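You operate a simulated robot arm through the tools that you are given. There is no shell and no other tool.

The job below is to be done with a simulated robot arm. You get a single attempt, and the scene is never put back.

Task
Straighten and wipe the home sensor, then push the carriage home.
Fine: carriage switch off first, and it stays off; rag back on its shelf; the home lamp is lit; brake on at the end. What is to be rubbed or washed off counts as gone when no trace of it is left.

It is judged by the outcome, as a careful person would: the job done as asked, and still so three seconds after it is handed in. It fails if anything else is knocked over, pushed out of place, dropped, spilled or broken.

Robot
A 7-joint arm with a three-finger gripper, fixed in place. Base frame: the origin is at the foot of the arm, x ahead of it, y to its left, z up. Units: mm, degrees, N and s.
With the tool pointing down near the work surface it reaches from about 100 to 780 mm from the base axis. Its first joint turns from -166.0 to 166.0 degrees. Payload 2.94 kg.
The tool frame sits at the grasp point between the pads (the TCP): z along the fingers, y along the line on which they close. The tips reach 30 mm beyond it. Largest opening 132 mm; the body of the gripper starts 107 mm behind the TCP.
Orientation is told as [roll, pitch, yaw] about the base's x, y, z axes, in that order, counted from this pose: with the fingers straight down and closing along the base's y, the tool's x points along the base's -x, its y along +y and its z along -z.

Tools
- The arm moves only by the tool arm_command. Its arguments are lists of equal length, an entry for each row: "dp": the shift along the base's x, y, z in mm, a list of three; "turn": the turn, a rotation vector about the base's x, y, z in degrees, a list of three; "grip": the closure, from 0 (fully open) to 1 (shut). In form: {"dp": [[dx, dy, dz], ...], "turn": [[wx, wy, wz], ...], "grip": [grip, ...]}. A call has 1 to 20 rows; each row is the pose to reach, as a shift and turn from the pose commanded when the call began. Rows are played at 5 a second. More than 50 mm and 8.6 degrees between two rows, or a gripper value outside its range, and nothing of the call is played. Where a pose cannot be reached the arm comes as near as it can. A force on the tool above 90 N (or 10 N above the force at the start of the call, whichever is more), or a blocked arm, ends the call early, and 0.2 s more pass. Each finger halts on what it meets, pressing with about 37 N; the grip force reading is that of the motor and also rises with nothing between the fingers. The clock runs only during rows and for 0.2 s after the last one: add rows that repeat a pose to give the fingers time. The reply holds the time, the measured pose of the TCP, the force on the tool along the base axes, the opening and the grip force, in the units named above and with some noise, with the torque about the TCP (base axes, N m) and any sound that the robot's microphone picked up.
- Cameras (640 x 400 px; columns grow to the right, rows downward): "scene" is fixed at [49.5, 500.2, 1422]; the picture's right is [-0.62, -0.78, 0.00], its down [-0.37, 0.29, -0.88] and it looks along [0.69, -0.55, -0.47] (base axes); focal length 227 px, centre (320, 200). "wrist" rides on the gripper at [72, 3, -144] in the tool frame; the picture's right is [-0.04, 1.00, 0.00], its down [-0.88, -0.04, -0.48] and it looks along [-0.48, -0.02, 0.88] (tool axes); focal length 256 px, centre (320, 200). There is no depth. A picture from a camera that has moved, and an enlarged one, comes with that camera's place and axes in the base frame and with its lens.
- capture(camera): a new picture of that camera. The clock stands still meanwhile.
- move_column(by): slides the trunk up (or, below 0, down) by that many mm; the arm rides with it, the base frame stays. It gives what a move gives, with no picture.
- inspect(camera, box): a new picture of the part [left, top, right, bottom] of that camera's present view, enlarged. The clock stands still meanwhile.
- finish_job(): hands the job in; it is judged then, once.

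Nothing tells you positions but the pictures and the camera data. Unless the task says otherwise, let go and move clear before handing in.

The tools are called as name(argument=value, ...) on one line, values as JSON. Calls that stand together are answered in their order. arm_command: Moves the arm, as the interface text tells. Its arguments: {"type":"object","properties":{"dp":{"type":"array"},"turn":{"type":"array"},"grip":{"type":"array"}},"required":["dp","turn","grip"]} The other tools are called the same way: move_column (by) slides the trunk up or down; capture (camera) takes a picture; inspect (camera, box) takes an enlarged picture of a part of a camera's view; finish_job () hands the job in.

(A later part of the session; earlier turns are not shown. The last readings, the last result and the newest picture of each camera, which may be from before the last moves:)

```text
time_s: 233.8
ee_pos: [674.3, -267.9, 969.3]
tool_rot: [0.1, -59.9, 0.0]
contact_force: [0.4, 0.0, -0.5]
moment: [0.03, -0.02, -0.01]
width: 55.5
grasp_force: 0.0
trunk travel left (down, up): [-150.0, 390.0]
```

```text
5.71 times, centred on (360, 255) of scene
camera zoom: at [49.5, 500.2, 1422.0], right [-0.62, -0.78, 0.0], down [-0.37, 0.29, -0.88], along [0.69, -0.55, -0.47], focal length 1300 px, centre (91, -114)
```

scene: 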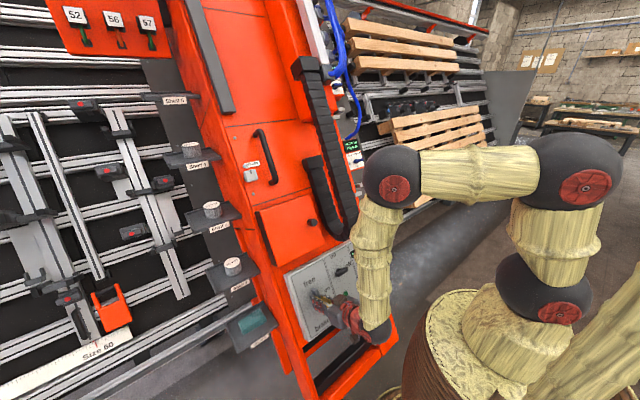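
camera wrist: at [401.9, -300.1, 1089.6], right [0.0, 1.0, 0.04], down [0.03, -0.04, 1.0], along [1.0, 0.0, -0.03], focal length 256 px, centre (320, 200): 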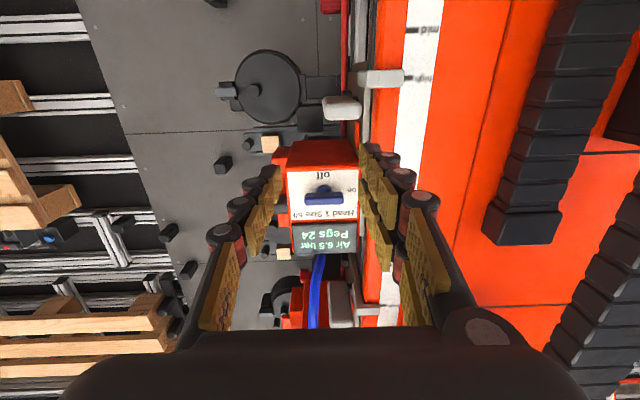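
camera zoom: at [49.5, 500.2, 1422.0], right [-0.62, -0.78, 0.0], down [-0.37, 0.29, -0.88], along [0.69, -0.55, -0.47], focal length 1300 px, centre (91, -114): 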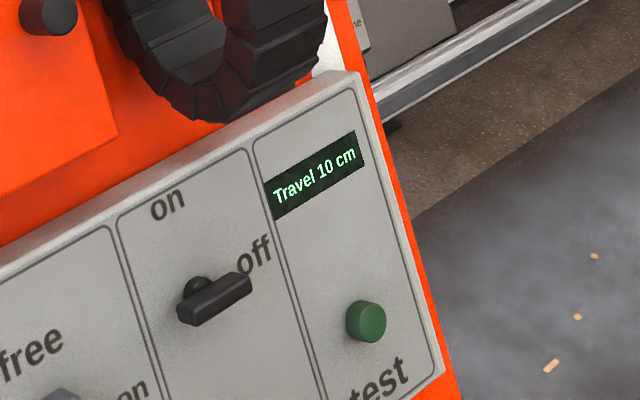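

The bracket turns out to have no solid contact (the finger passed through without force), so it can't be used. The solid choice is Head 1's top face on the carriage, at the clear spot y≈-260 right of the hose fitting. Backing out, closing the fingers and going up.

arm_command(dp=[[6, 0, 10.8], [12.5, 0, 21.6], [-13, 0, 36.6], [-39, 0, 51.6], [-66, 0, 67], [-66, 0, 67]], turn=[[0, 0, 0], [0, 0, 0], [0, 0, 0], [0, 0, 0], [0, 0, 0], [0, 0, 0]], grip=[0.576, 0.576, 0.576, 0.576, 0.7, 1])

move_column(by=250)

arm_command(dp=[[10, 3, -5], [30, 6, -10], [50, 8, -15], [70, 8, -20], [90, 8, -24], [90, 8, -24]], turn=[[0, 0, 0], [0, 0, 0], [0, 0, 0], [0, 0, 0], [0, 0, 0], [0, 0, 0]], grip=[1, 1, 1, 1, 1, 1])

capture(camera="wrist")

```text
time_s: 235.2
ee_pos: [607.8, -267.4, 1038.1]
tool_rot: [-0.1, -60.0, 0.0]
contact_force: [-1.2, -0.3, -0.3]
moment: [-0.03, 0.03, -0.01]
width: 16.8
grasp_force: 1.4
trunk travel left (down, up): [-150.0, 390.0]
```

```text
time_s: 237.8
ee_pos: [609.1, -269.5, 1286.9]
tool_rot: [-0.1, -60.0, -0.1]
contact_force: [0.1, -0.5, 0.6]
moment: [-0.01, 0.0, 0.01]
width: 0.3
grasp_force: 29.1
trunk travel left (down, up): [-400.0, 140.0]
```

```text
time_s: 239.2
ee_pos: [698.6, -260.7, 1262.9]
tool_rot: [0.0, -60.0, 0.0]
contact_force: [0.2, 0.4, 0.0]
moment: [0.0, -0.02, -0.01]
width: 0.0
grasp_force: 28.4
trunk travel left (down, up): [-400.0, 140.0]
```

```text
taken
camera wrist: at [538.9, -257.8, 1273.8], right [0.02, 1.0, 0.04], down [0.03, -0.04, 1.0], along [1.0, -0.02, -0.03], focal length 256 px, centre (320, 200)
```

wrist: 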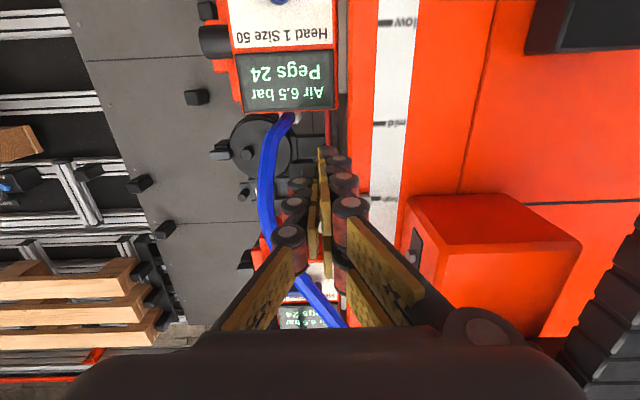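

arm_command(dp=[[25, 0, -14.4], [50, 0, -28.9], [75, 0, -43.3], [75, 0, -43.3]], turn=[[0, 0, 0], [0, 0, 0], [0, 0, 0], [0, 0, 0]], grip=[1, 1, 1, 1])

inspect(camera="wrist", box=[230, 30, 410, 210])

```text
time_s: 240.2
ee_pos: [774.4, -262.3, 1218.4]
tool_rot: [-0.1, -59.9, 0.2]
contact_force: [-0.1, 0.0, 0.5]
moment: [-0.01, 0.0, -0.03]
width: 0.0
grasp_force: 28.6
trunk travel left (down, up): [-400.0, 140.0]
```

```text
2.22 times, centred on (320, 120) of wrist
camera zoom: at [613.7, -258.3, 1230.0], right [0.02, 1.0, 0.04], down [0.03, -0.04, 1.0], along [1.0, -0.02, -0.03], focal length 569 px, centre (320, 378)
```

zoom: 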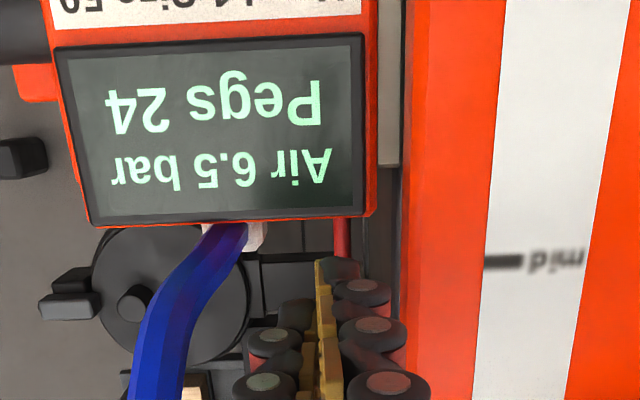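

arm_command(dp=[[20, 0, -11.5], [40, 0, -23], [62, 0, -36], [62, 0, -36]], turn=[[0, 0, 0], [0, 0, 0], [0, 0, 0], [0, 0, 0]], grip=[1, 1, 1, 1])

inspect(camera="wrist", box=[230, 30, 410, 210])

inspect(camera="scene", box=[320, 60, 420, 180])

```text
time_s: 241.2
ee_pos: [835.7, -261.9, 1183.9]
tool_rot: [-0.1, -60.0, 0.1]
contact_force: [-0.2, -0.7, -0.3]
moment: [-0.01, -0.01, -0.02]
width: 0.2
grasp_force: 28.7
trunk travel left (down, up): [-400.0, 140.0]
```

```text
2.22 times, centred on (320, 120) of wrist
camera zoom: at [676.6, -258.2, 1194.5], right [0.02, 1.0, 0.04], down [0.03, -0.04, 1.0], along [1.0, -0.02, -0.03], focal length 569 px, centre (320, 378)
```

zoom: 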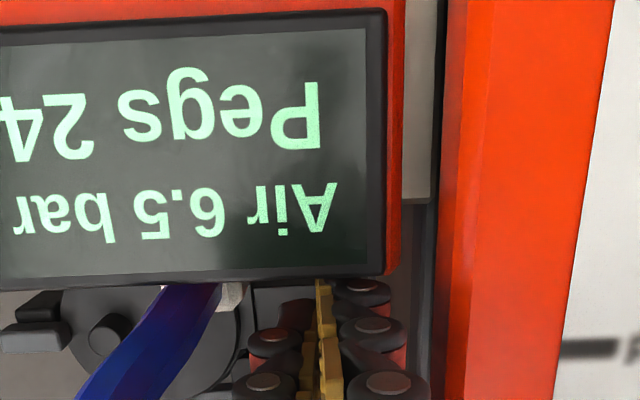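

```text
3.33 times, centred on (370, 120) of scene
camera zoom: at [49.5, 500.2, 1422.0], right [-0.62, -0.78, 0.0], down [-0.37, 0.29, -0.88], along [0.69, -0.55, -0.47], focal length 758 px, centre (153, 467)
```

zoom: 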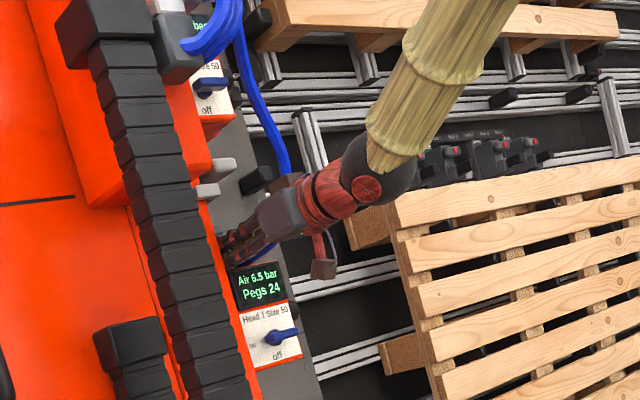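

The fingers are above Head 1's top face, clear of the fitting. Pushing down the rail in small steps, watching force and display.

arm_command(dp=[[-2, 0, -3.5], [-4, 0, -6.9], [-6, 0, -10.4], [-6, 0, -10.4]], turn=[[0, 0, 0], [0, 0, 0], [0, 0, 0], [0, 0, 0]], grip=[1, 1, 1, 1])

arm_command(dp=[[-1, 0, -1.7], [-2, 0, -3.5], [-3, 0, -5.2], [-4, 0, -6.9], [-4, 0, -6.9]], turn=[[0, 0, 0], [0, 0, 0], [0, 0, 0], [0, 0, 0], [0, 0, 0]], grip=[1, 1, 1, 1, 1])

inspect(camera="wrist", box=[230, 30, 410, 210])

inspect(camera="scene", box=[330, 220, 390, 290])

```text
time_s: 242.2
ee_pos: [835.2, -261.9, 1181.8]
tool_rot: [-0.6, -60.8, 0.6]
contact_force: [30.2, -1.3, 32.9]
moment: [0.13, -1.25, 0.06]
width: 0.2
grasp_force: 28.3
trunk travel left (down, up): [-400.0, 140.0]
```

```text
time_s: 243.4
ee_pos: [834.4, -261.8, 1182.1]
tool_rot: [-1.0, -61.3, 1.1]
contact_force: [41.2, 1.0, 40.9]
moment: [0.15, -1.68, -0.17]
width: 0.1
grasp_force: 28.5
trunk travel left (down, up): [-400.0, 140.0]
```

```text
2.22 times, centred on (320, 120) of wrist
camera zoom: at [674.9, -258.6, 1189.2], right [0.02, 1.0, 0.03], down [0.0, -0.03, 1.0], along [1.0, -0.02, 0.0], focal length 569 px, centre (320, 378)
```

zoom: 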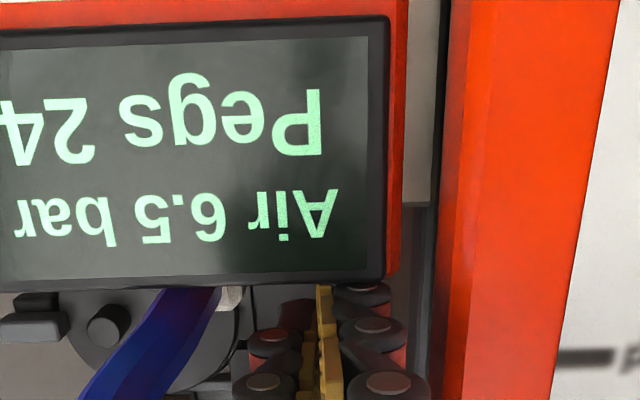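

```text
5.71 times, centred on (360, 255) of scene
camera zoom: at [49.5, 500.2, 1422.0], right [-0.62, -0.78, 0.0], down [-0.37, 0.29, -0.88], along [0.69, -0.55, -0.47], focal length 1300 px, centre (91, -114)
```

zoom: 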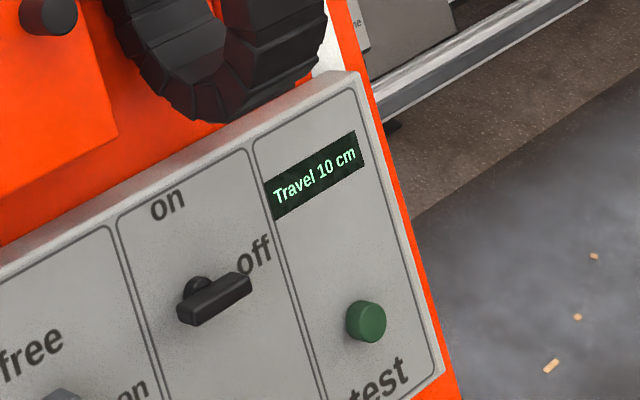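

Head 1 doesn't budge at 58 N, so it is not what travels. I'll release this contact and reconsider: the lamp, brake and handle suggest the whole tower is the carriage, rolling sideways, with the sensor facing -y toward home and a large black handle on its front to push it by.

arm_command(dp=[[6, 0, 10.8], [13, 0, 22.5], [-20, 0, 41.5], [-55, 0, 62], [-90, 0, 82], [-125, 0, 102], [-160, 0, 122], [-195, 0, 142], [-230, 0, 162], [-230, 0, 162]], turn=[[0, 0, 0], [0, 0, 0], [0, 0, 0], [0, 0, 0], [0, 0, 0], [0, 0, 0], [0, 0, 0], [0, 0, 0], [0, 0, 0], [0, 0, 0]], grip=[1, 1, 1, 1, 1, 1, 1, 1, 1, 1])

capture(camera="wrist")

capture(camera="scene")

```text
time_s: 245.6
ee_pos: [596.8, -260.5, 1329.5]
tool_rot: [0.0, -59.9, 0.1]
contact_force: [1.0, 0.4, 0.0]
moment: [0.03, 0.02, 0.02]
width: 0.3
grasp_force: 28.8
trunk travel left (down, up): [-400.0, 140.0]
```

```text
taken
camera wrist: at [436.6, -256.2, 1340.2], right [0.02, 1.0, 0.04], down [0.03, -0.04, 1.0], along [1.0, -0.02, -0.03], focal length 256 px, centre (320, 200)
```

wrist: 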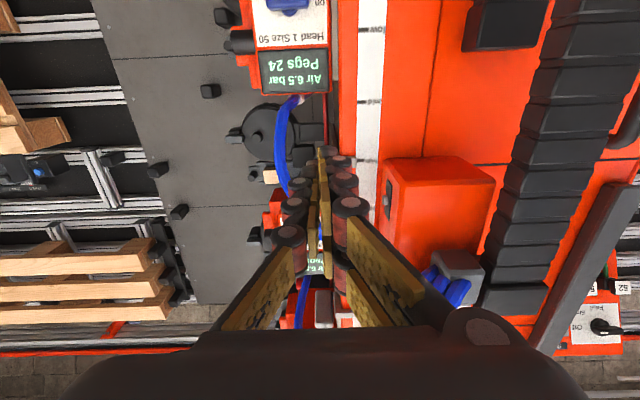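

```text
taken
```

scene: 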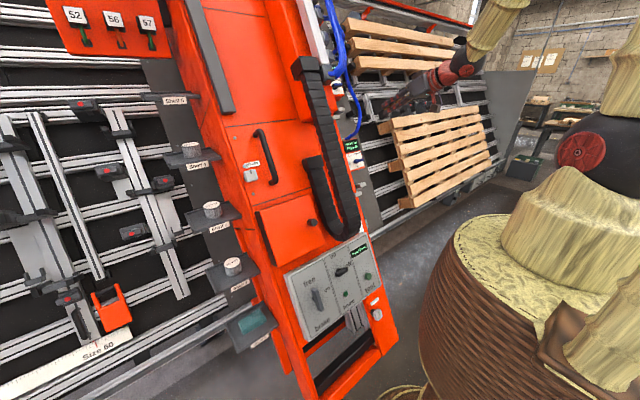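

arm_command(dp=[[-22, 0, 13], [-45, 10, 26], [-45, 55, 26], [-45, 100, 26], [-45, 145, 26], [-45, 190, 26], [-45, 235, 26], [-45, 280, 26], [-45, 325, 26], [-45, 370, 26], [-45, 415, 26], [-45, 455, 26], [-45, 455, 26]], turn=[[0, 0, 0], [0, 0, 0], [0, 0, 0], [0, 0, 0], [0, 0, 0], [0, 0, 0], [0, 0, 0], [0, 0, 0], [0, 0, 0], [0, 0, 0], [0, 0, 0], [0, 0, 0], [0, 0, 0]], grip=[1, 1, 1, 1, 1, 1, 1, 1, 1, 1, 1, 1, 1])

capture(camera="wrist")

```text
time_s: 248.4
ee_pos: [549.8, 193.3, 1355.5]
tool_rot: [0.0, -60.0, -0.1]
contact_force: [-0.2, -0.1, 0.2]
moment: [0.04, 0.02, 0.02]
width: 0.0
grasp_force: 28.9
trunk travel left (down, up): [-400.0, 140.0]
```

```text
taken
camera wrist: at [389.7, 197.4, 1366.9], right [0.02, 1.0, 0.04], down [0.03, -0.04, 1.0], along [1.0, -0.02, -0.03], focal length 256 px, centre (320, 200)
```

wrist: 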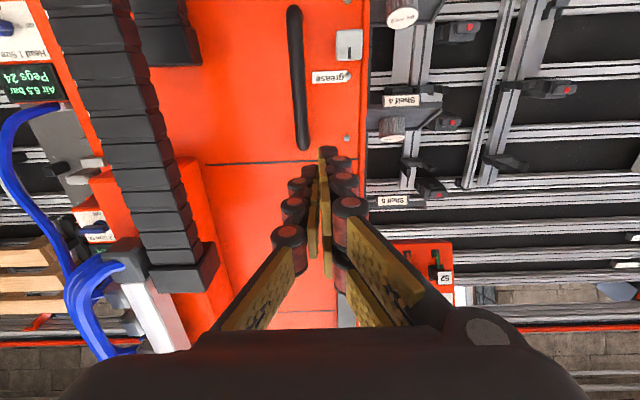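

I see the long black handle on the tower front (u≈1315–1510, y≈165), with the grease cap off to its lower +y side. I'll bring the closed fingers to the handle's +y side near its upper half.

arm_command(dp=[[3, 6, 5], [40, 12, -14], [80, 12, -37], [120, 12, -60], [160, 12, -83], [200, 12, -106], [225, 12, -120], [225, 12, -120]], turn=[[0, 0, 0], [0, 0, 0], [0, 0, 0], [0, 0, 0], [0, 0, 0], [0, 0, 0], [0, 0, 0], [0, 0, 0]], grip=[1, 1, 1, 1, 1, 1, 1, 1])

capture(camera="wrist")

inspect(camera="wrist", box=[220, 40, 400, 220])

```text
time_s: 250.2
ee_pos: [775.6, 205.8, 1236.7]
tool_rot: [0.1, -60.0, 0.0]
contact_force: [0.1, 0.8, -0.2]
moment: [-0.02, -0.01, -0.01]
width: 0.0
grasp_force: 29.0
trunk travel left (down, up): [-400.0, 140.0]
```

```text
taken
camera wrist: at [615.2, 210.0, 1247.0], right [0.02, 1.0, 0.04], down [0.03, -0.04, 1.0], along [1.0, -0.02, -0.03], focal length 256 px, centre (320, 200)
```

wrist: 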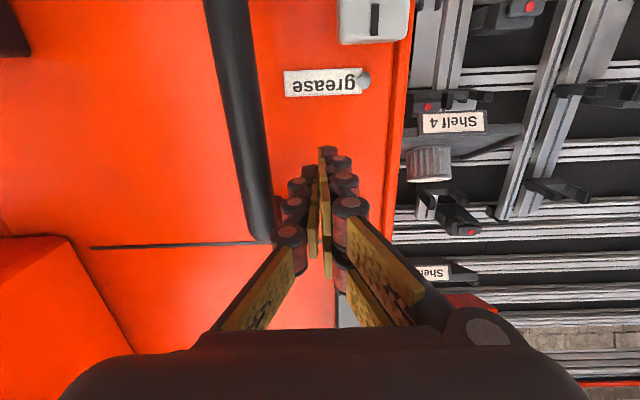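

```text
2.22 times, centred on (310, 130) of wrist
camera zoom: at [615.2, 210.0, 1247.0], right [0.02, 1.0, 0.04], down [0.03, -0.04, 1.0], along [1.0, -0.02, -0.03], focal length 569 px, centre (342, 356)
```

zoom: 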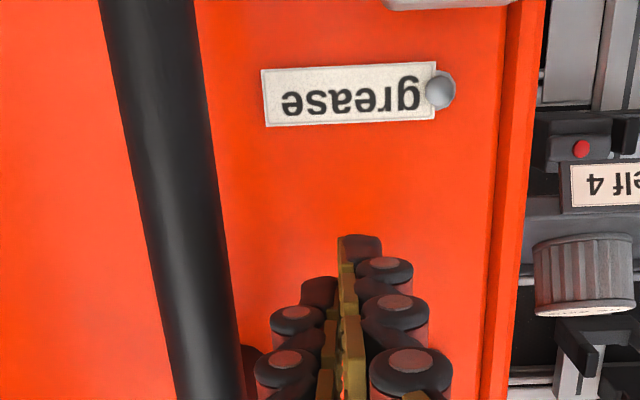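

arm_command(dp=[[14, 0, -8], [28, 0, -16], [28, 0, -16]], turn=[[0, 0, 0], [0, 0, 0], [0, 0, 0]], grip=[1, 1, 1])

arm_command(dp=[[0, -5, 0], [0, -10, 0], [0, -15, 0], [0, -20, 0], [0, -20, 0]], turn=[[0, 0, 0], [0, 0, 0], [0, 0, 0], [0, 0, 0], [0, 0, 0]], grip=[1, 1, 1, 1, 1])

inspect(camera="wrist", box=[220, 40, 400, 220])

inspect(camera="scene", box=[330, 220, 390, 290])

```text
time_s: 251.0
ee_pos: [801.2, 205.9, 1220.2]
tool_rot: [-0.1, -60.0, 0.1]
contact_force: [-8.1, 0.3, 1.9]
moment: [0.0, -0.13, 0.02]
width: 0.0
grasp_force: 28.4
trunk travel left (down, up): [-400.0, 140.0]
```

```text
time_s: 252.2
ee_pos: [802.5, 186.8, 1219.9]
tool_rot: [-0.2, -60.0, 0.2]
contact_force: [-13.1, 17.9, 4.9]
moment: [-0.28, -0.23, 0.1]
width: 5.8
grasp_force: 28.8
trunk travel left (down, up): [-400.0, 140.0]
```

```text
2.22 times, centred on (310, 130) of wrist
camera zoom: at [642.2, 190.5, 1230.6], right [0.02, 1.0, 0.04], down [0.03, -0.04, 1.0], along [1.0, -0.02, -0.03], focal length 569 px, centre (342, 356)
```

zoom: 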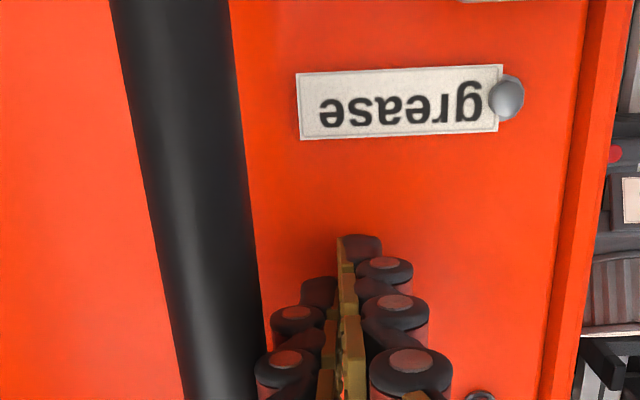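

```text
5.71 times, centred on (360, 255) of scene
camera zoom: at [49.5, 500.2, 1422.0], right [-0.62, -0.78, 0.0], down [-0.37, 0.29, -0.88], along [0.69, -0.55, -0.47], focal length 1300 px, centre (91, -114)
```

zoom: 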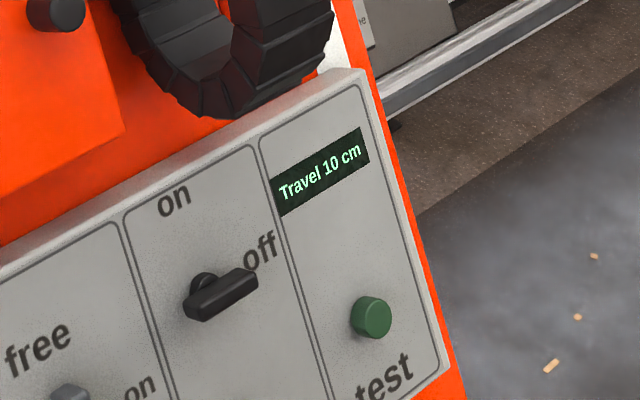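

The tower itself moved a few mm with a gentle push, so the tower is the carriage. I'll lift the tips slightly off the face and keep pushing toward -y, watching the travel reading.

arm_command(dp=[[-3.5, 0, 2], [-3.5, -5, 2], [-3.5, -10, 2], [-3.5, -15, 2], [-3.5, -20, 2], [-3.5, -25, 2], [-3.5, -25, 2]], turn=[[0, 0, 0], [0, 0, 0], [0, 0, 0], [0, 0, 0], [0, 0, 0], [0, 0, 0], [0, 0, 0]], grip=[1, 1, 1, 1, 1, 1, 1])

inspect(camera="scene", box=[330, 220, 390, 290])

inspect(camera="wrist", box=[220, 40, 400, 220])

capture(camera="scene")

```text
time_s: 253.8
ee_pos: [801.0, 157.0, 1219.0]
tool_rot: [0.0, -59.9, -0.4]
contact_force: [0.1, 0.0, -0.2]
moment: [-0.02, 0.04, 0.01]
width: 0.0
grasp_force: 27.9
trunk travel left (down, up): [-400.0, 140.0]
```

```text
5.71 times, centred on (360, 255) of scene
camera zoom: at [49.5, 500.2, 1422.0], right [-0.62, -0.78, 0.0], down [-0.37, 0.29, -0.88], along [0.69, -0.55, -0.47], focal length 1300 px, centre (91, -114)
```

zoom: 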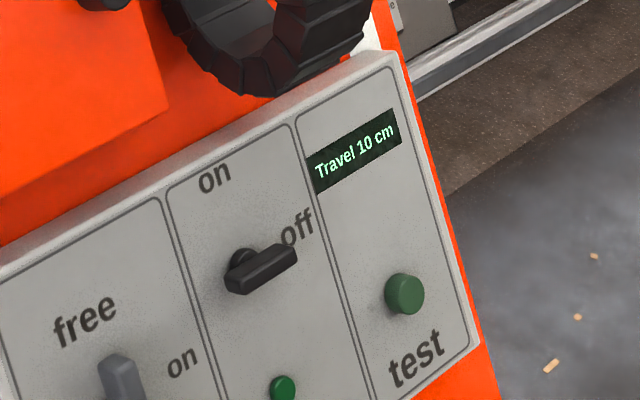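

```text
2.22 times, centred on (310, 130) of wrist
camera zoom: at [641.4, 160.8, 1230.2], right [0.03, 1.0, 0.04], down [0.03, -0.04, 1.0], along [1.0, -0.03, -0.03], focal length 569 px, centre (342, 356)
```

zoom: 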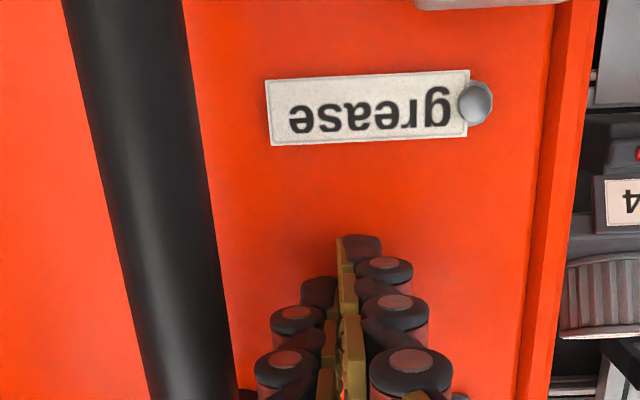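

```text
taken
```

scene: 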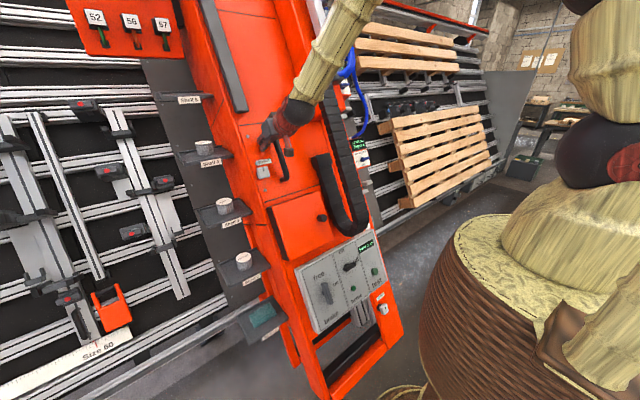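

The whole carriage (with shelves) rolls easily; the "Travel" text hasn't changed while it is switched off, so I can't rely on it for direction. I'll check the surroundings for a home stop or target on the -y side before pushing further.

inspect(camera="scene", box=[360, 150, 480, 260])

inspect(camera="scene", box=[180, 270, 340, 400])

inspect(camera="scene", box=[280, 230, 400, 330])

inspect(camera="scene", box=[330, 0, 560, 150])

```text
3.64 times, centred on (420, 205) of scene
camera zoom: at [49.5, 500.2, 1422.0], right [-0.62, -0.78, 0.0], down [-0.37, 0.29, -0.88], along [0.69, -0.55, -0.47], focal length 827 px, centre (-44, 182)
```

zoom: 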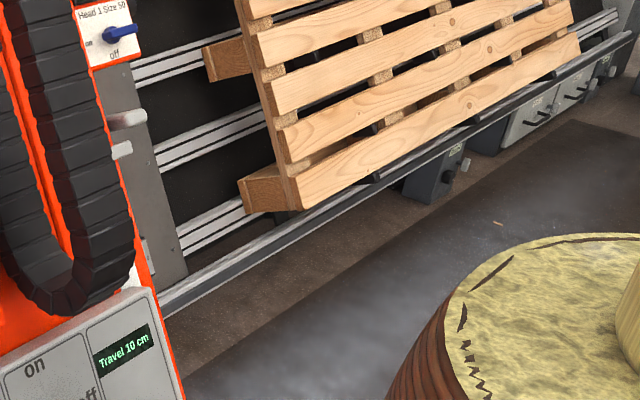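

```text
3.08 times, centred on (260, 335) of scene
camera zoom: at [49.5, 500.2, 1422.0], right [-0.62, -0.78, 0.0], down [-0.37, 0.29, -0.88], along [0.69, -0.55, -0.47], focal length 700 px, centre (505, -215)
```

zoom: 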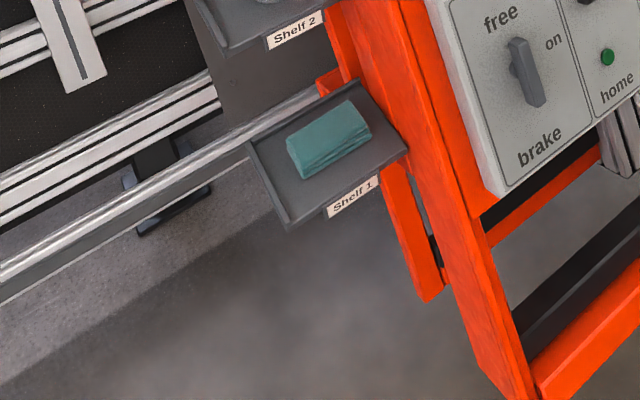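

```text
4.00 times, centred on (340, 280) of scene
camera zoom: at [49.5, 500.2, 1422.0], right [-0.62, -0.78, 0.0], down [-0.37, 0.29, -0.88], along [0.69, -0.55, -0.47], focal length 910 px, centre (240, -120)
```

zoom: 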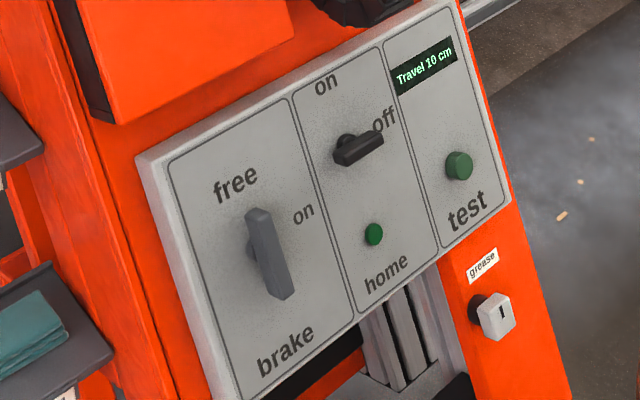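

```text
2.67 times, centred on (445, 75) of scene
camera zoom: at [49.5, 500.2, 1422.0], right [-0.62, -0.78, 0.0], down [-0.37, 0.29, -0.88], along [0.69, -0.55, -0.47], focal length 606 px, centre (-13, 533)
```

zoom: 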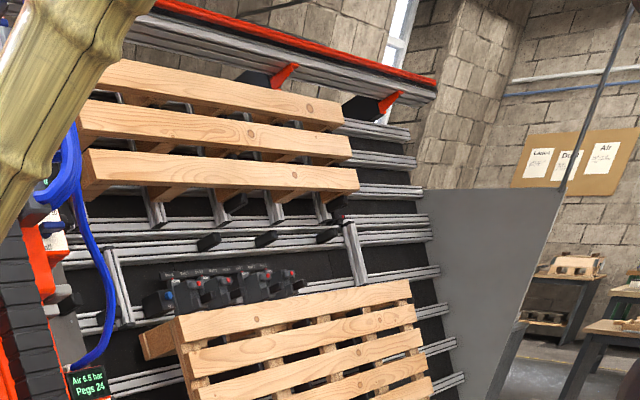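

The grey wall plate stays put while only the tower rolls, and the pallets are far beyond, so -y is clear. The sensor and bumper both face -y, so I'll continue that way slowly and watch the home lamp.

arm_command(dp=[[0, -5, 0], [0, -10, 0], [0, -15, 0], [0, -18, 0], [0, -20.5, 0], [0, -23, 0], [0, -25.5, 0], [0, -28, 0], [0, -30.5, 0], [0, -33, 0], [0, -35.5, 0], [0, -38, 0], [0, -38, 0]], turn=[[0, 0, 0], [0, 0, 0], [0, 0, 0], [0, 0, 0], [0, 0, 0], [0, 0, 0], [0, 0, 0], [0, 0, 0], [0, 0, 0], [0, 0, 0], [0, 0, 0], [0, 0, 0], [0, 0, 0]], grip=[1, 1, 1, 1, 1, 1, 1, 1, 1, 1, 1, 1, 1])

inspect(camera="scene", box=[300, 230, 400, 330])

inspect(camera="wrist", box=[220, 40, 400, 220])

```text
time_s: 256.6
ee_pos: [801.1, 121.7, 1219.7]
tool_rot: [-0.1, -59.9, 0.0]
contact_force: [1.2, -0.3, -0.1]
moment: [0.01, -0.02, -0.01]
width: 0.0
grasp_force: 28.3
trunk travel left (down, up): [-400.0, 140.0]
```

```text
4.00 times, centred on (350, 280) of scene
camera zoom: at [49.5, 500.2, 1422.0], right [-0.62, -0.78, 0.0], down [-0.37, 0.29, -0.88], along [0.69, -0.55, -0.47], focal length 910 px, centre (200, -120)
```

zoom: 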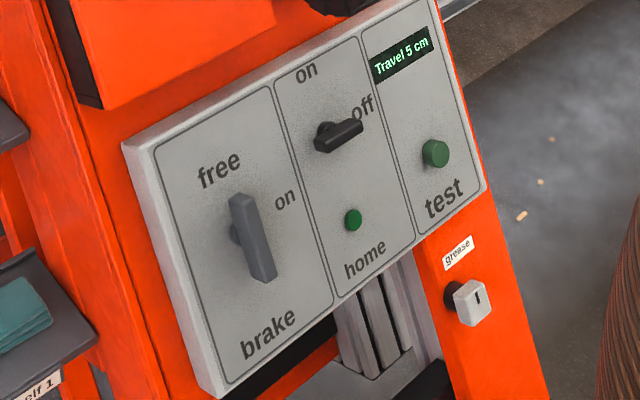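

```text
2.22 times, centred on (310, 130) of wrist
camera zoom: at [640.3, 125.6, 1231.4], right [0.02, 1.0, 0.04], down [0.03, -0.04, 1.0], along [1.0, -0.02, -0.03], focal length 569 px, centre (342, 356)
```

zoom: 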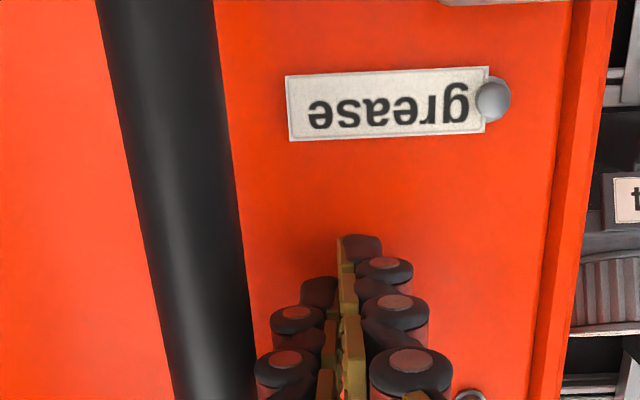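

The display dropped to "Travel 5 cm", so this is the right direction. Continuing slowly and checking the lamp.

arm_command(dp=[[0, -2.5, 0], [0, -5, 0], [0, -7, 0], [0, -9, 0], [0, -11, 0], [0, -13, 0], [0, -15, 0], [0, -17, 0], [0, -19, 0], [0, -19, 0]], turn=[[0, 0, 0], [0, 0, 0], [0, 0, 0], [0, 0, 0], [0, 0, 0], [0, 0, 0], [0, 0, 0], [0, 0, 0], [0, 0, 0], [0, 0, 0]], grip=[1, 1, 1, 1, 1, 1, 1, 1, 1, 1])

inspect(camera="scene", box=[300, 230, 400, 330])

inspect(camera="wrist", box=[220, 40, 400, 220])

```text
time_s: 258.8
ee_pos: [798.7, 103.1, 1220.0]
tool_rot: [0.0, -59.9, 0.0]
contact_force: [0.6, -0.8, -0.1]
moment: [0.06, 0.01, 0.05]
width: 0.1
grasp_force: 28.4
trunk travel left (down, up): [-400.0, 140.0]
```

```text
4.00 times, centred on (350, 280) of scene
camera zoom: at [49.5, 500.2, 1422.0], right [-0.62, -0.78, 0.0], down [-0.37, 0.29, -0.88], along [0.69, -0.55, -0.47], focal length 910 px, centre (200, -120)
```

zoom: 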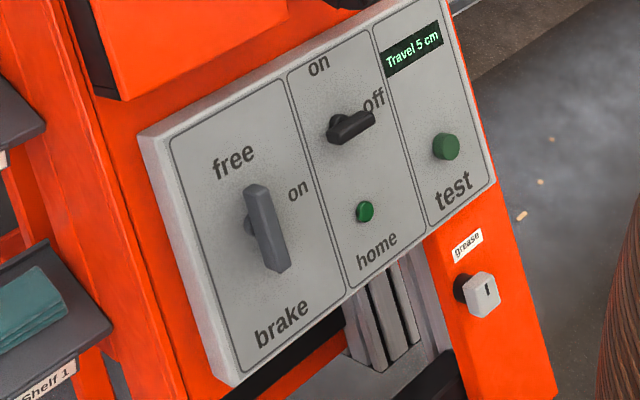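

```text
2.22 times, centred on (310, 130) of wrist
camera zoom: at [640.5, 106.6, 1231.3], right [0.02, 1.0, 0.04], down [0.03, -0.04, 1.0], along [1.0, -0.02, -0.03], focal length 569 px, centre (342, 356)
```

zoom: 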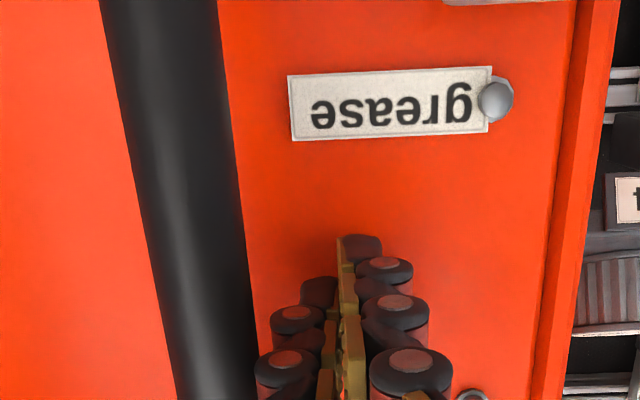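

arm_command(dp=[[0, -3, 0], [0, -5, 0], [0, -7, 0], [0, -8.5, 0], [0, -10, 0], [0, -11.5, 0], [0, -13, 0], [0, -13, 0]], turn=[[0, 0, 0], [0, 0, 0], [0, 0, 0], [0, 0, 0], [0, 0, 0], [0, 0, 0], [0, 0, 0], [0, 0, 0]], grip=[1, 1, 1, 1, 1, 1, 1, 1])

inspect(camera="scene", box=[300, 230, 400, 330])

```text
time_s: 260.6
ee_pos: [801.9, 89.9, 1220.9]
tool_rot: [0.0, -60.2, -0.2]
contact_force: [0.0, -0.5, 0.8]
moment: [-0.02, 0.03, -0.03]
width: 0.0
grasp_force: 28.1
trunk travel left (down, up): [-400.0, 140.0]
```

```text
4.00 times, centred on (350, 280) of scene
camera zoom: at [49.5, 500.2, 1422.0], right [-0.62, -0.78, 0.0], down [-0.37, 0.29, -0.88], along [0.69, -0.55, -0.47], focal length 910 px, centre (200, -120)
```

zoom: 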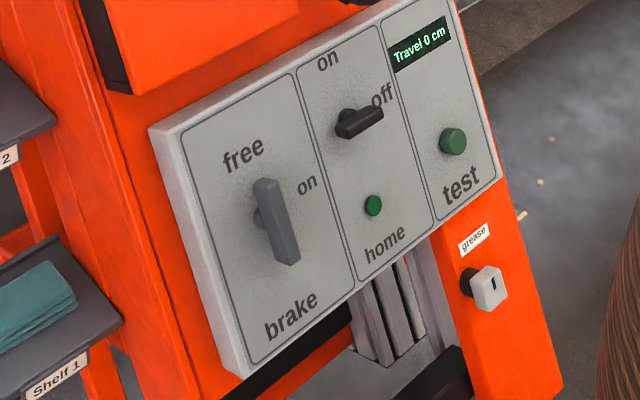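

The display now reads "Travel 0 cm" (it seems to round to 5 cm), but the home lamp is not lit yet. Nudging on in small steps.

arm_command(dp=[[0, -3, 0], [0, -5, 0], [0, -7, 0], [0, -8.5, 0], [0, -10, 0], [0, -11.5, 0], [0, -13, 0], [0, -13, 0]], turn=[[0, 0, 0], [0, 0, 0], [0, 0, 0], [0, 0, 0], [0, 0, 0], [0, 0, 0], [0, 0, 0], [0, 0, 0]], grip=[1, 1, 1, 1, 1, 1, 1, 1])

inspect(camera="scene", box=[300, 230, 400, 330])

inspect(camera="wrist", box=[220, 40, 400, 220])

```text
time_s: 262.4
ee_pos: [800.2, 77.3, 1219.7]
tool_rot: [0.1, -59.8, -0.1]
contact_force: [0.1, 0.6, -1.3]
moment: [0.04, 0.03, 0.01]
width: 0.0
grasp_force: 28.3
trunk travel left (down, up): [-400.0, 140.0]
```

```text
4.00 times, centred on (350, 280) of scene
camera zoom: at [49.5, 500.2, 1422.0], right [-0.62, -0.78, 0.0], down [-0.37, 0.29, -0.88], along [0.69, -0.55, -0.47], focal length 910 px, centre (200, -120)
```

zoom: 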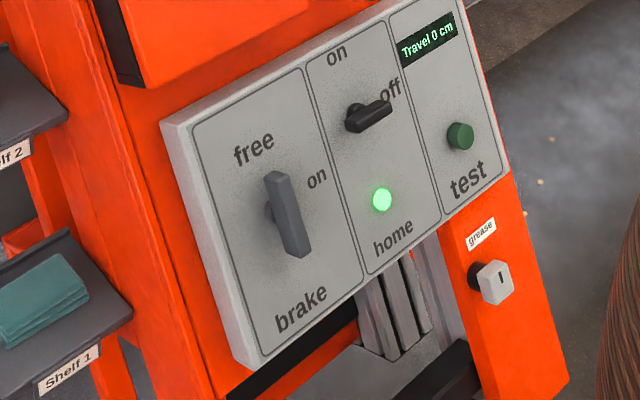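

```text
2.22 times, centred on (310, 130) of wrist
camera zoom: at [640.9, 80.1, 1230.6], right [0.02, 1.0, 0.04], down [0.03, -0.04, 1.0], along [1.0, -0.02, -0.03], focal length 569 px, centre (342, 356)
```

zoom: 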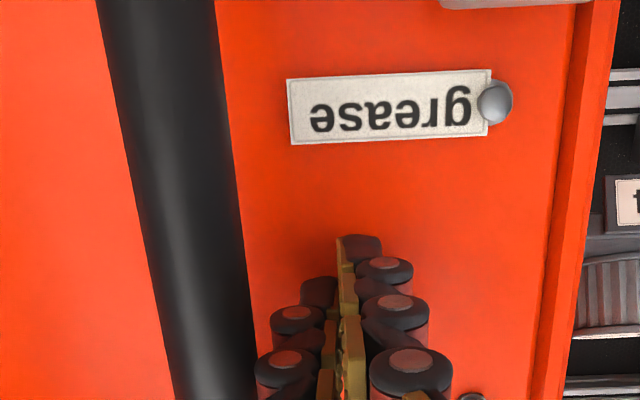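

The home lamp is lit. I'll nudge a few mm more, gently, so it sits solidly home rather than at the edge of the sensing zone, checking the lamp stays lit.

arm_command(dp=[[0, -2, 0], [0, -4, 0], [0, -6, 0], [0, -7, 0], [0, -8, 0], [0, -8, 0]], turn=[[0, 0, 0], [0, 0, 0], [0, 0, 0], [0, 0, 0], [0, 0, 0], [0, 0, 0]], grip=[1, 1, 1, 1, 1, 1])

inspect(camera="scene", box=[300, 230, 400, 330])

```text
time_s: 263.8
ee_pos: [799.8, 72.8, 1220.9]
tool_rot: [-0.1, -59.8, 0.3]
contact_force: [-0.8, 16.3, -4.4]
moment: [-0.07, -0.06, -0.31]
width: 0.1
grasp_force: 28.4
trunk travel left (down, up): [-400.0, 140.0]
```

```text
4.00 times, centred on (350, 280) of scene
camera zoom: at [49.5, 500.2, 1422.0], right [-0.62, -0.78, 0.0], down [-0.37, 0.29, -0.88], along [0.69, -0.55, -0.47], focal length 910 px, centre (200, -120)
```

zoom: 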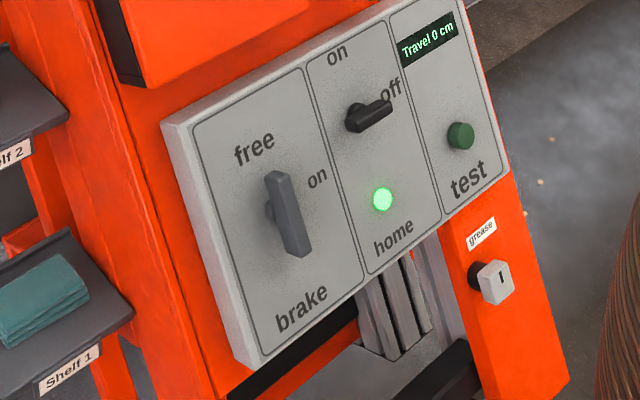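

The carriage is now against its home stop (16 N) with the lamp lit. I'll back the fingers away from the handle and go down to set the brake on.

arm_command(dp=[[0, 6, 0], [0, 14, 0], [-35, 14, 20], [-70, 14, 40], [-105, 14, 61], [-140, 14, 81], [-175, 14, 101], [-210, 14, 121], [-251, 14, 145], [-251, 14, 145]], turn=[[0, 0, 0], [0, 0, 0], [0, 0, 0], [0, 0, 0], [0, 0, 0], [0, 0, 0], [0, 0, 0], [0, 0, 0], [0, 0, 0], [0, 0, 0]], grip=[1, 1, 1, 1, 1, 1, 1, 1, 1, 1])

move_column(by=-250)

capture(camera="scene")

capture(camera="wrist")

```text
time_s: 266.0
ee_pos: [549.2, 83.9, 1366.9]
tool_rot: [0.0, -59.9, 0.1]
contact_force: [0.4, 0.4, -0.1]
moment: [0.02, -0.02, 0.01]
width: 0.0
grasp_force: 28.7
trunk travel left (down, up): [-400.0, 140.0]
```

```text
time_s: 268.6
ee_pos: [547.8, 83.5, 1117.5]
tool_rot: [0.0, -60.0, 0.0]
contact_force: [0.1, 1.3, 0.2]
moment: [-0.02, -0.01, 0.0]
width: 0.1
grasp_force: 28.5
trunk travel left (down, up): [-150.0, 390.0]
```

```text
taken
```

scene: 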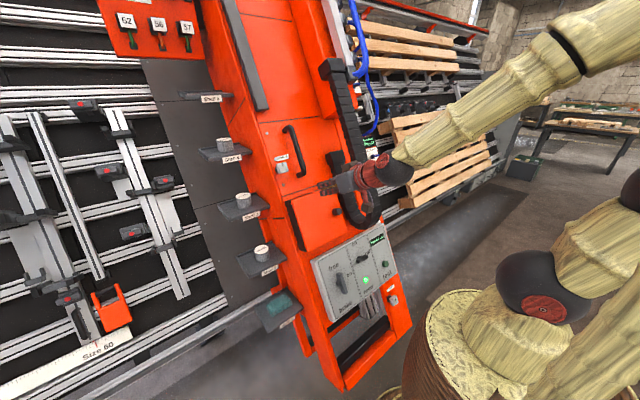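

```text
taken
camera wrist: at [388.1, 85.9, 1128.4], right [0.02, 1.0, 0.04], down [0.03, -0.04, 1.0], along [1.0, -0.02, -0.03], focal length 256 px, centre (320, 200)
```

wrist: 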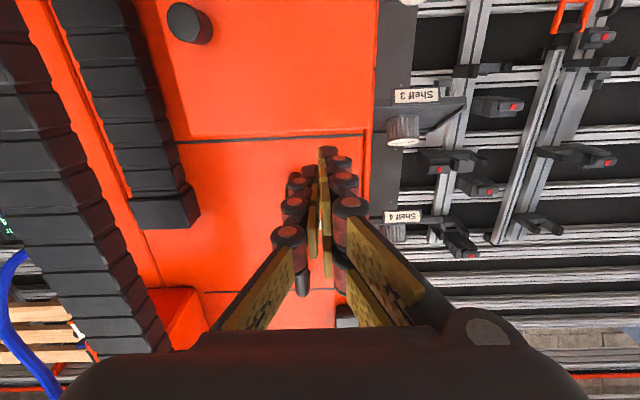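

The home lamp stays lit and the rag and jars rode along safely. Moving down to the brake lever.

arm_command(dp=[[-15, -5, -40], [-30, -10, -80], [-45, -15, -120], [-58, -20, -160], [-70, -25, -200], [-80, -30, -240], [-88, -36, -280], [-95, -40, -315], [-95, -40, -315]], turn=[[0, 0, 0], [0, 0, 0], [0, 0, 0], [0, 0, 0], [0, 0, 0], [0, 0, 0], [0, 0, 0], [0, 0, 0], [0, 0, 0]], grip=[1, 0.9, 0.8, 0.7, 0.6, 0.55, 0.55, 0.55, 0.55])

capture(camera="wrist")

```text
time_s: 270.6
ee_pos: [452.4, 40.2, 802.2]
tool_rot: [-0.1, -60.0, 0.0]
contact_force: [1.0, 0.2, 0.1]
moment: [0.03, 0.01, -0.03]
width: 59.3
grasp_force: 0.2
trunk travel left (down, up): [-150.0, 390.0]
```

```text
taken
camera wrist: at [292.4, 44.9, 813.2], right [0.02, 1.0, 0.04], down [0.03, -0.04, 1.0], along [1.0, -0.02, -0.03], focal length 256 px, centre (320, 200)
```

wrist: 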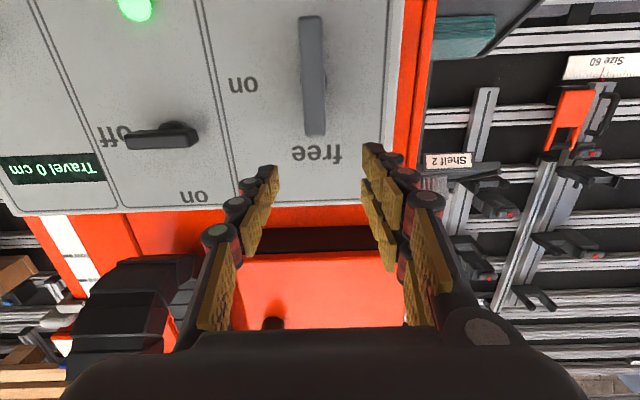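

arm_command(dp=[[-7, 0, -14], [-14, -0.5, -27], [-20, -1, -41], [-22, -1, -52], [-22, -1, -52]], turn=[[0, 0, 0], [0, 0, 0], [0, 0, 0], [0, 0, 0], [0, 0, 0]], grip=[0.55, 0.55, 0.55, 0.55, 0.55])

inspect(camera="wrist", box=[220, 60, 420, 260])

```text
time_s: 271.8
ee_pos: [440.0, 43.1, 755.2]
tool_rot: [0.4, -60.9, -0.3]
contact_force: [-0.4, -0.2, -0.3]
moment: [-0.01, 0.02, 0.01]
width: 59.5
grasp_force: 0.1
trunk travel left (down, up): [-150.0, 390.0]
```

```text
2.00 times, centred on (320, 160) of wrist
camera zoom: at [279.2, 46.3, 763.5], right [0.02, 1.0, 0.04], down [0.01, -0.04, 1.0], along [1.0, -0.02, -0.01], focal length 512 px, centre (320, 280)
```

zoom: 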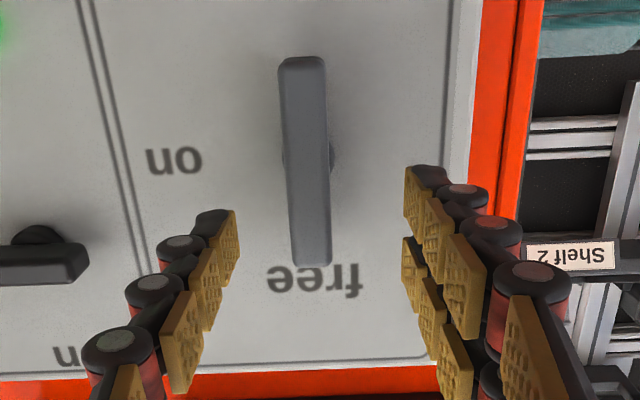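

arm_command(dp=[[17, -0.5, -10], [34, -1, -20], [49, -1, -29.5], [49, -1, -29.5]], turn=[[0, 0, 0], [0, 0, 0], [0, 0, 0], [0, 0, 0]], grip=[0.55, 0.55, 0.55, 0.55])

inspect(camera="wrist", box=[220, 60, 420, 260])

```text
time_s: 272.8
ee_pos: [478.2, 40.5, 721.2]
tool_rot: [0.0, -59.8, 0.0]
contact_force: [0.2, -0.3, -0.2]
moment: [-0.03, -0.02, 0.01]
width: 59.6
grasp_force: 0.1
trunk travel left (down, up): [-150.0, 390.0]
```

```text
2.00 times, centred on (320, 160) of wrist
camera zoom: at [319.5, 43.5, 732.3], right [0.02, 1.0, 0.04], down [0.03, -0.04, 1.0], along [1.0, -0.02, -0.03], focal length 512 px, centre (320, 280)
```

zoom: 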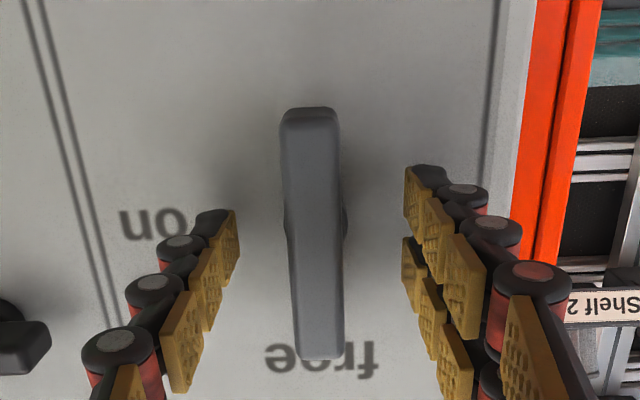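

I'll bias the grip slightly so any sideways push is toward home, then close on the brake bar.

arm_command(dp=[[0, -2.5, 0], [0, -2.5, 0], [0, -2.5, 0], [0, -2.5, 0], [0, -2.5, 0], [0, -2.5, 0], [0, -2.5, 0]], turn=[[0, 0, 0], [0, 0, 0], [0, 0, 0], [0, 0, 0], [0, 0, 0], [0, 0, 0], [0, 0, 0]], grip=[0.55, 0.65, 0.75, 0.85, 0.95, 1, 1])

inspect(camera="wrist", box=[220, 60, 420, 260])

inspect(camera="scene", box=[300, 230, 400, 330])

```text
time_s: 274.4
ee_pos: [479.6, 38.2, 721.8]
tool_rot: [-0.1, -59.9, 0.1]
contact_force: [0.8, 7.7, -2.3]
moment: [0.15, 0.01, 0.15]
width: 17.6
grasp_force: 39.6
trunk travel left (down, up): [-150.0, 390.0]
```

```text
2.00 times, centred on (320, 160) of wrist
camera zoom: at [319.6, 41.8, 732.4], right [0.02, 1.0, 0.04], down [0.03, -0.04, 1.0], along [1.0, -0.02, -0.03], focal length 512 px, centre (320, 280)
```

zoom: 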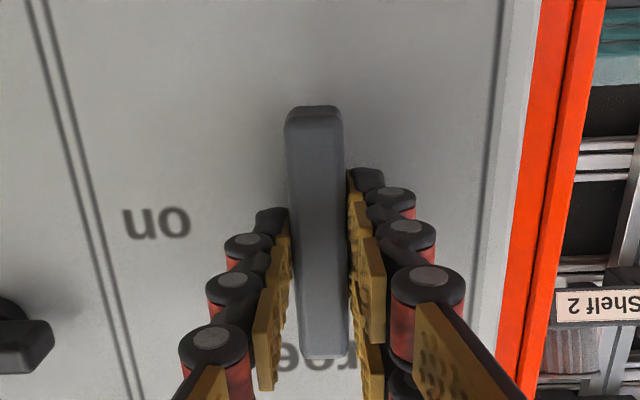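

```text
4.00 times, centred on (350, 280) of scene
camera zoom: at [49.5, 500.2, 1422.0], right [-0.62, -0.78, 0.0], down [-0.37, 0.29, -0.88], along [0.69, -0.55, -0.47], focal length 910 px, centre (200, -120)
```

zoom: 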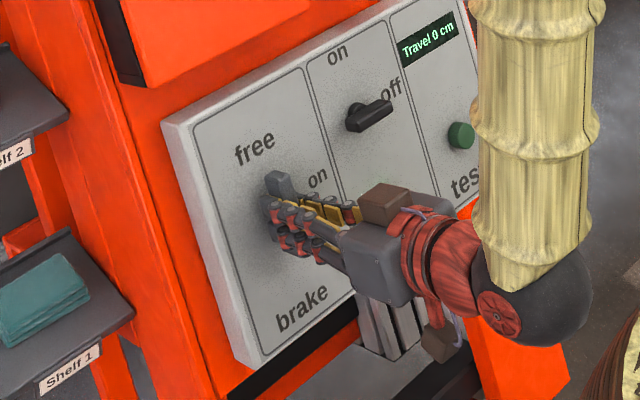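

Gripped, pressing gently toward home. Turning the brake back to "on".

arm_command(dp=[[0, 0, 0], [0, 0, 0], [0, 0, 0], [0, 0, 0], [0, 0, 0], [0, 0, 0], [0, 0, 0], [0, 0, 0], [0, 0, 0], [0, 0, 0], [0, 0, 0], [0, 0, 0], [0, 0, 0]], turn=[[-6.93, 0, 4], [-13.86, 0, 8], [-20.8, 0, 12], [-27.7, 0, 16], [-34.6, 0, 20], [-41.6, 0, 24], [-48.5, 0, 28], [-55.4, 0, 32], [-62.4, 0, 36], [-69.3, 0, 40], [-75.3, 0, 43.5], [-77.9, 0, 45], [-77.9, 0, 45]], grip=[1, 1, 1, 1, 1, 1, 1, 1, 1, 1, 1, 1, 1])

inspect(camera="wrist", box=[220, 60, 420, 260])

inspect(camera="scene", box=[300, 230, 400, 330])

```text
time_s: 277.2
ee_pos: [477.5, 38.8, 719.8]
tool_rot: [-59.8, 0.1, 89.9]
contact_force: [-6.7, 19.1, -17.9]
moment: [0.14, -0.74, -0.16]
width: 17.9
grasp_force: 43.7
trunk travel left (down, up): [-150.0, 390.0]
```

```text
2.00 times, centred on (320, 160) of wrist
camera zoom: at [353.8, -33.0, 791.0], right [-0.5, 0.04, -0.86], down [-0.39, 0.88, 0.27], along [0.77, 0.47, -0.43], focal length 512 px, centre (320, 280)
```

zoom: 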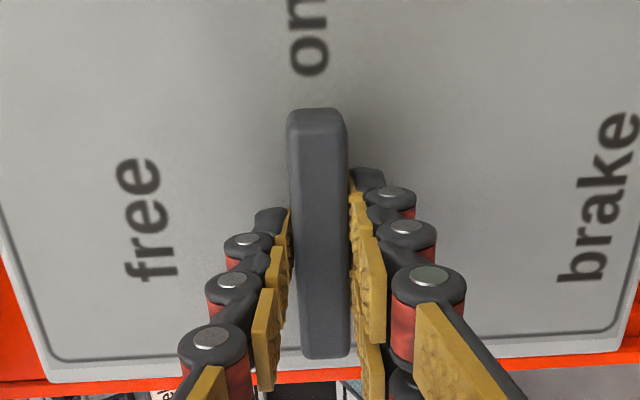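

```text
4.00 times, centred on (350, 280) of scene
camera zoom: at [49.5, 500.2, 1422.0], right [-0.62, -0.78, 0.0], down [-0.37, 0.29, -0.88], along [0.69, -0.55, -0.47], focal length 910 px, centre (200, -120)
```

zoom: 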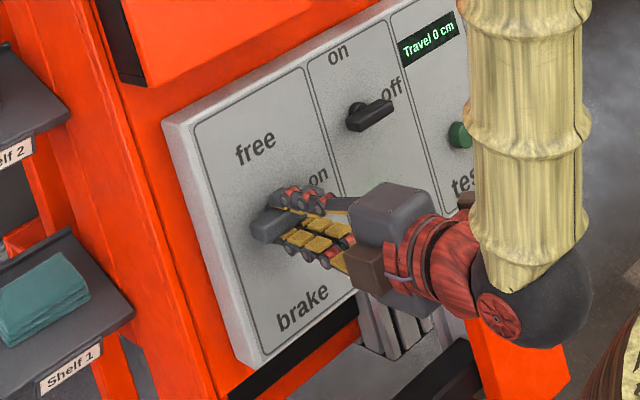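

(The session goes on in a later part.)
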